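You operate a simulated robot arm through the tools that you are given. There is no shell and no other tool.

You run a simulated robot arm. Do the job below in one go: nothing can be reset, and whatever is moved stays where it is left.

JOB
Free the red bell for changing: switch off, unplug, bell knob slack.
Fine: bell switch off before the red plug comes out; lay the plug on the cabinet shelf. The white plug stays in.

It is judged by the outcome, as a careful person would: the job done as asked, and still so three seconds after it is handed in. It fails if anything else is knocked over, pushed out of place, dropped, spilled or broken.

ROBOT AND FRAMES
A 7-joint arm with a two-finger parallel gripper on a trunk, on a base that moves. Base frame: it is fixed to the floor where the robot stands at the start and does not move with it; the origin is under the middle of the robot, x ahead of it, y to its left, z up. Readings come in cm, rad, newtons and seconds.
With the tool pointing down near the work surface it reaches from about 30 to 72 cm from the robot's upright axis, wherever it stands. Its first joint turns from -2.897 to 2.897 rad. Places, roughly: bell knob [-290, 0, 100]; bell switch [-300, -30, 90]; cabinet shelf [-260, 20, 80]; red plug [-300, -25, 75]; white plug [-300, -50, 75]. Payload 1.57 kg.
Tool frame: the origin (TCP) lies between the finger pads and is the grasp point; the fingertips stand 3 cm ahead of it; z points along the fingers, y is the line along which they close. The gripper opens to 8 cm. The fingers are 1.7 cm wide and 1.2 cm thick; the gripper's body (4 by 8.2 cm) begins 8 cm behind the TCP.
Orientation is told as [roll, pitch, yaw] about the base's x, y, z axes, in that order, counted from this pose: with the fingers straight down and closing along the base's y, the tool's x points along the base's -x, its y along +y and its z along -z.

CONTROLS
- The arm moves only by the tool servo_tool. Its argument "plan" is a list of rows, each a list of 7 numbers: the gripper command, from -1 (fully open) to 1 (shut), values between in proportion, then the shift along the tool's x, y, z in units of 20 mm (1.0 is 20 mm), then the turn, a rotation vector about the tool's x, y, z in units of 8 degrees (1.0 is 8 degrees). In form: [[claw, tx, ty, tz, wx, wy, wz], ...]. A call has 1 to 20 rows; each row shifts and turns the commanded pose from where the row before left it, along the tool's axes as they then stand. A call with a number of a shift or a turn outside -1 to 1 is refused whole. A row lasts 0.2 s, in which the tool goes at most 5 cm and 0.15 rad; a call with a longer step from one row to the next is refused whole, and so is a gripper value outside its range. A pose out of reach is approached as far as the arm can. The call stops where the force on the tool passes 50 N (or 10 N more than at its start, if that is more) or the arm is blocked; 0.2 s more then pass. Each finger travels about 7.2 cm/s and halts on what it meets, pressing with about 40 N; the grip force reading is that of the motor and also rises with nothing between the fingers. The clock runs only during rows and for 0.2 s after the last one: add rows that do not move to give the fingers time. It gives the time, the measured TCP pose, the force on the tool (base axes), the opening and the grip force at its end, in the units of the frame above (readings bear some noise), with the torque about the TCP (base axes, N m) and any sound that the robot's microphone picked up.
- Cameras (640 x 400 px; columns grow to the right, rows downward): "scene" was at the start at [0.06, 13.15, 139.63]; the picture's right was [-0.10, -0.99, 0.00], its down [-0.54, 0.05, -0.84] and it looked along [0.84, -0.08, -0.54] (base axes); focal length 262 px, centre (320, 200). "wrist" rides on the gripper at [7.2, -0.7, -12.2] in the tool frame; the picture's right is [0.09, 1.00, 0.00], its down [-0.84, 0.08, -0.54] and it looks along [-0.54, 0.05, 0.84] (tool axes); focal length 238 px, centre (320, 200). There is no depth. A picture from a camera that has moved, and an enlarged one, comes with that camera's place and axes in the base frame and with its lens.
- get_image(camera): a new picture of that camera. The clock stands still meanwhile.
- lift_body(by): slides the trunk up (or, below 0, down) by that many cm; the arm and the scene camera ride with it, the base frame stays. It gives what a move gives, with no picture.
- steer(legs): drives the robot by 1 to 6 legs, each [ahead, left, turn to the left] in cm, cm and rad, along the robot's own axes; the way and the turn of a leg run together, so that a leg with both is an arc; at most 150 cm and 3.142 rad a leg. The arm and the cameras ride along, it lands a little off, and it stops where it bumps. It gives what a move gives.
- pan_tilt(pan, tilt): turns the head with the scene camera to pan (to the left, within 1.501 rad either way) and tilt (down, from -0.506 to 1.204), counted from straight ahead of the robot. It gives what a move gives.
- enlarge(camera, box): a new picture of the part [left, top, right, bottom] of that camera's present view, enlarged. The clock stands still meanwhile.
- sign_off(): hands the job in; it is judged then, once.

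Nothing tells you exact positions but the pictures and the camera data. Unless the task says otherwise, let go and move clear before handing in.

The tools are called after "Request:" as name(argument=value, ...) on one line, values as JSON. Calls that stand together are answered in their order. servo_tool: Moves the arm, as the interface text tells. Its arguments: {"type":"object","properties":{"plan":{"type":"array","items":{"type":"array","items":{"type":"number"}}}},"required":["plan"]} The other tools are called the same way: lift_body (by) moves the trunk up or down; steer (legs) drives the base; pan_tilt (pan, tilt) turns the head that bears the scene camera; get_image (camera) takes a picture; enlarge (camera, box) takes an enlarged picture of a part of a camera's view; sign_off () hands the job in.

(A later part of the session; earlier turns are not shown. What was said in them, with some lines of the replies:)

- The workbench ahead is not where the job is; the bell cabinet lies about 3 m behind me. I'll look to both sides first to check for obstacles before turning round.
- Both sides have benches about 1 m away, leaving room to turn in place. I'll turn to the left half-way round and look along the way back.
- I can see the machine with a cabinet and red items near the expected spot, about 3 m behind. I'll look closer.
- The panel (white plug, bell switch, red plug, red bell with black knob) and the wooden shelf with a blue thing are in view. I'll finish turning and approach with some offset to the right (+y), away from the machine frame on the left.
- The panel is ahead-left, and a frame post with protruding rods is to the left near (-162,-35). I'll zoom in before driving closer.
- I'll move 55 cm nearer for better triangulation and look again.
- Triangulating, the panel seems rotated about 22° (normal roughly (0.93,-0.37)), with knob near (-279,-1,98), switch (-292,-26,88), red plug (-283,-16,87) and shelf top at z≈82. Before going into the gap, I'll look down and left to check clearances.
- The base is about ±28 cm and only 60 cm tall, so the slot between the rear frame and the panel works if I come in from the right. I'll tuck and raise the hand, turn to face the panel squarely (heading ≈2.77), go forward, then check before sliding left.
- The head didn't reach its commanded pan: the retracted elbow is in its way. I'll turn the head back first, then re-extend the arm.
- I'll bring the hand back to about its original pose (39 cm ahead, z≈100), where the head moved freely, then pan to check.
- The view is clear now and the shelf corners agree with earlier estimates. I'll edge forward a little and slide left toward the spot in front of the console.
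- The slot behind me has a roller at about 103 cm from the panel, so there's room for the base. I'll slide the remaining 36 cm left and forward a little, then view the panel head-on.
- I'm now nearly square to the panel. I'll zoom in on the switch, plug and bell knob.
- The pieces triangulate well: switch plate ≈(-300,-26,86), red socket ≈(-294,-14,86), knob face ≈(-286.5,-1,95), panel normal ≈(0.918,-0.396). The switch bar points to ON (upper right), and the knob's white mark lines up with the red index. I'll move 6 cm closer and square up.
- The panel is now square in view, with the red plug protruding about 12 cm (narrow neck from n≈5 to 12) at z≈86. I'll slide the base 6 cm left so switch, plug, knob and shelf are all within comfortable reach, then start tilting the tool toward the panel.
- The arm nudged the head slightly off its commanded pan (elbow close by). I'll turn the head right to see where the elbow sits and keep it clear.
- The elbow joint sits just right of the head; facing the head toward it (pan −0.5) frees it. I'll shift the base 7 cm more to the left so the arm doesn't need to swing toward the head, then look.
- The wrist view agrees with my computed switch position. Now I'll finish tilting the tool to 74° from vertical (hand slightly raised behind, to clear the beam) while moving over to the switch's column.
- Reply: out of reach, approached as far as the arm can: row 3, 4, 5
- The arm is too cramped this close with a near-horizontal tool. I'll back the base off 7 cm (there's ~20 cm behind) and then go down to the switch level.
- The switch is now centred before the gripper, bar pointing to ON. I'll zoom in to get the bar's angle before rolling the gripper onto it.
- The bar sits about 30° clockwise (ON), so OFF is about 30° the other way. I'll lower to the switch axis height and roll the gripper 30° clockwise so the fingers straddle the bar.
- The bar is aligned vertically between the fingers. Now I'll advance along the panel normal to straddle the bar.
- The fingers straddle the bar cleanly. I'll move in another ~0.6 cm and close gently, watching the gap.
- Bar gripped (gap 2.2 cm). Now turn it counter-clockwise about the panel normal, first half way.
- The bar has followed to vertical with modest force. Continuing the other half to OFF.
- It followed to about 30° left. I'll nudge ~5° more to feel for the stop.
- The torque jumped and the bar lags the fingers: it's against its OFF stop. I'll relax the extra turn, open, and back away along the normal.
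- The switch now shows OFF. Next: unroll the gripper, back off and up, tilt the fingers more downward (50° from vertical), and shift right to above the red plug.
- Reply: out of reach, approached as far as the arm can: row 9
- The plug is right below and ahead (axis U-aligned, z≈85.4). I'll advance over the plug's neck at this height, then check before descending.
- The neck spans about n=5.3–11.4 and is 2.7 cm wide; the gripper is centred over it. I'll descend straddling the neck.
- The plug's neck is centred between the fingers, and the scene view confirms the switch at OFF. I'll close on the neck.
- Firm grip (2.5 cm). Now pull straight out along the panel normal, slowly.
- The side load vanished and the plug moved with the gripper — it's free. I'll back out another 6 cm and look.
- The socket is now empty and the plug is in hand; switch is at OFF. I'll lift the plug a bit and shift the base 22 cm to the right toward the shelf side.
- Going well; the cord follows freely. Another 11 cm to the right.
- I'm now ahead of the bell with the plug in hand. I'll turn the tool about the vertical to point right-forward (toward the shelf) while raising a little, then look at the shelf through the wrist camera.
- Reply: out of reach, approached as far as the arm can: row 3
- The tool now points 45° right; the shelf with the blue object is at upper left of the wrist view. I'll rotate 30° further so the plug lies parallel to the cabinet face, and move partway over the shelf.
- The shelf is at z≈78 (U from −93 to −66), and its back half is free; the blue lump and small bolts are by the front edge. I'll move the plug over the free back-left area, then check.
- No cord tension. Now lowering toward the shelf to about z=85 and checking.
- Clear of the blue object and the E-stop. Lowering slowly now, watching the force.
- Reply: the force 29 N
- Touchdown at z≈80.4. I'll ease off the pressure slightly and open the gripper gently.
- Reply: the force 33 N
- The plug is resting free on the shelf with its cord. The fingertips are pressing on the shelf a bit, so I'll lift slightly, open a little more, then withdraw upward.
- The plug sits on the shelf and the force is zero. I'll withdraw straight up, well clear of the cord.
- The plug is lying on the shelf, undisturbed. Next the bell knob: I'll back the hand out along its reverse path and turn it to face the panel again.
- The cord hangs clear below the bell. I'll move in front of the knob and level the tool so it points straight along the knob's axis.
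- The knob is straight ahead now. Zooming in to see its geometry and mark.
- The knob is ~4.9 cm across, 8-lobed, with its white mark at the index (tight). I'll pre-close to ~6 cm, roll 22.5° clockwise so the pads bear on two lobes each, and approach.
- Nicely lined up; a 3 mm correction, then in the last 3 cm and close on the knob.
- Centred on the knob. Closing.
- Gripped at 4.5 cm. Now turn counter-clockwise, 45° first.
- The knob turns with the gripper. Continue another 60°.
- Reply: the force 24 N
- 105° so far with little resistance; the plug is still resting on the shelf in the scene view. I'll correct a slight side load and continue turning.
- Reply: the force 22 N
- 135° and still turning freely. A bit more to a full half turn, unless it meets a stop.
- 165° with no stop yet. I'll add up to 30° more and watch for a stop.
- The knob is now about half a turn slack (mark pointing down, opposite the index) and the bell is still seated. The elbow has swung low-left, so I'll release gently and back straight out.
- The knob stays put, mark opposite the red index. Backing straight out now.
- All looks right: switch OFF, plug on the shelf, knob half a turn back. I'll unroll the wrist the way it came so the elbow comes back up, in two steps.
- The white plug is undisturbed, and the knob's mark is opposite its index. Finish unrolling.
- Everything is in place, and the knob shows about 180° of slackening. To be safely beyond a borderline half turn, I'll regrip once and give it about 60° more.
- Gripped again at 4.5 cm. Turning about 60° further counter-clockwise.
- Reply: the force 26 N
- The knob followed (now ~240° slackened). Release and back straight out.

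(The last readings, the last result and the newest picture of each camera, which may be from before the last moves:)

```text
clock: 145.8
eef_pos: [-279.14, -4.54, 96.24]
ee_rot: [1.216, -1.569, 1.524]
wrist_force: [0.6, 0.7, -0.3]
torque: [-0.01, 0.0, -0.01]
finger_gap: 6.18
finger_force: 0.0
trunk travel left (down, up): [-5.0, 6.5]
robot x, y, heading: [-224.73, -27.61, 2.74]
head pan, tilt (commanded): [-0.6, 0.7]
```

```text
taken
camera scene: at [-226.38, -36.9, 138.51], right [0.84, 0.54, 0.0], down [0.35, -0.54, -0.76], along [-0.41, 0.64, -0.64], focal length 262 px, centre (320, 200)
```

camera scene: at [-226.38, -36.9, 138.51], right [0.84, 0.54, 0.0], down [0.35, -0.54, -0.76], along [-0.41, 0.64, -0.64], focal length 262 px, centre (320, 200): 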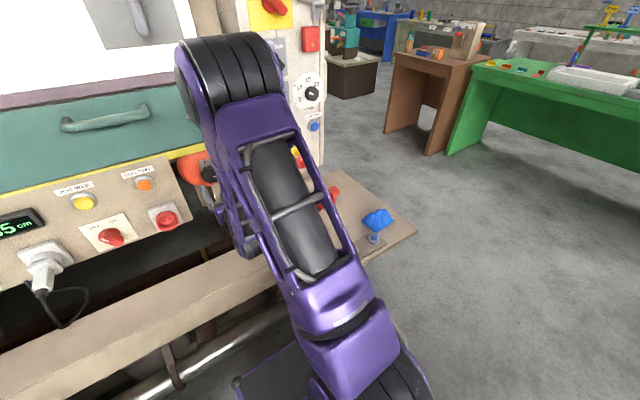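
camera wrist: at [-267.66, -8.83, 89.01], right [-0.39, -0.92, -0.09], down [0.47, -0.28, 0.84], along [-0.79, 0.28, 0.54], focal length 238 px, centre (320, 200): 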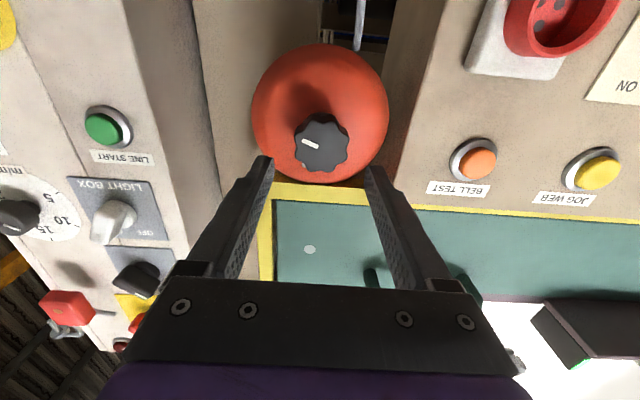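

The knob's mark now shows roughly two-thirds of a turn back from the index. I'll tilt the tool down again and back the arm away from the panel.

Request:
servo_tool(plan=[[-0.55, 0, 0, -0.5, 0, 0.5, 0], [-0.55, 0, 0, 0, 0, 1, 0], [-0.55, 0, 0, 0, 0, 1, 0], [-0.55, 0, 0, 0, 0, 1, 0], [-0.55, 0, 0, 0, 0, 1, 0], [-0.55, 0, 0, 0, 0, 0.5, 0], [-0.55, -0.082, 0, -0.94, 0, 0, 0], [-0.55, -0.082, 0, -0.94, 0, 0, 0], [-0.55, -0.082, 0, -0.94, 0, 0, 0], [-0.55, -0.082, 0, -0.94, 0, 0, 0], [-0.55, -0.082, 0, -0.94, 0, 0, 0], [-0.55, 0, 0, 0, 0, 0, 0]])

Request:
get_image(camera="wrist")

Request:
get_image(camera="scene")

```text
clock: 148.4
eef_pos: [-271.95, -7.43, 102.97]
ee_rot: [0.001, -0.87, 2.739]
wrist_force: [0.5, 0.4, -0.9]
torque: [-0.04, 0.0, 0.02]
finger_gap: 6.2
finger_force: 0.0
trunk travel left (down, up): [-5.0, 6.5]
robot x, y, heading: [-224.65, -27.71, 2.737]
head pan, tilt (commanded): [-0.6, 0.7]
```

```text
taken
camera wrist: at [-258.88, -12.4, 105.36], right [-0.34, -0.94, -0.07], down [-0.14, -0.02, 0.99], along [-0.93, 0.34, -0.13], focal length 238 px, centre (320, 200)
```

wrist: 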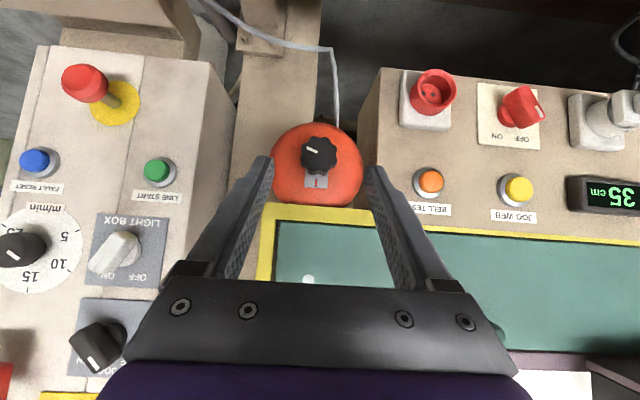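

```text
taken
camera scene: at [-226.37, -36.9, 138.5], right [0.84, 0.54, 0.0], down [0.35, -0.54, -0.77], along [-0.41, 0.64, -0.64], focal length 262 px, centre (320, 200)
```

scene: 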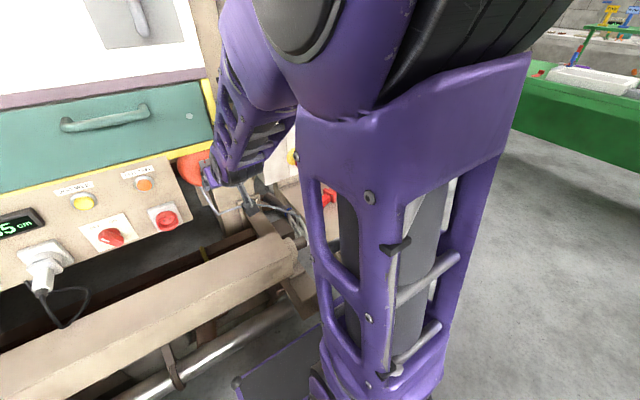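

Request:
enlarge(camera="wrist", box=[380, 50, 600, 190])

Request:
enlarge(camera="wrist", box=[200, 0, 400, 220])

```text
2.86 times, centred on (490, 120) of wrist
camera zoom: at [-258.88, -12.4, 105.36], right [-0.34, -0.94, -0.07], down [-0.14, -0.02, 0.99], along [-0.93, 0.34, -0.13], focal length 681 px, centre (-166, 429)
```

zoom: 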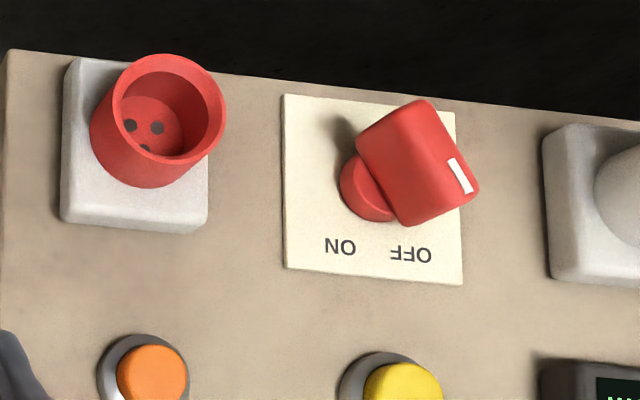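

```text
1.82 times, centred on (300, 110) of wrist
camera zoom: at [-258.88, -12.4, 105.36], right [-0.34, -0.94, -0.07], down [-0.14, -0.02, 0.99], along [-0.93, 0.34, -0.13], focal length 433 px, centre (356, 364)
```

zoom: 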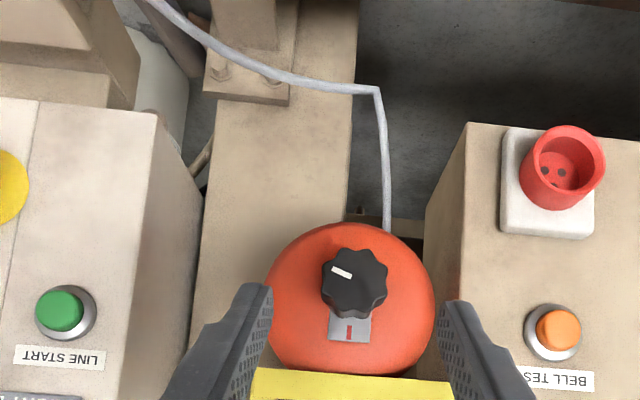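

Switch at OFF, red socket empty with the plug and its cord lying on the shelf, knob slack, white plug still in, and the gripper is clear of everything. Handing in.

Request:
sign_off()

```text
The job is handed in.
```

The red bell is ready for changing, and I've handed the job in.

- **Switch:** the bell switch was turned from ON to OFF, up against its stop, before I touched the plug.
- **Plug:** the red plug is out of its socket and lying on the cabinet shelf. Its cord is still attached to the bell, with no pull on it when I set the plug down.
- **Knob:** the bell knob is slack, turned about two-thirds of a turn counter-clockwise from its red mark. It didn't hit a stop, and the bell still looks seated.
- **Everything else:** the white plug is still in, and I saw nothing else moved or knocked. The gripper is open and clear of the panel.

Early on, the arm's elbow nudged the head camera. I turned the head away and saw no lasting effect.
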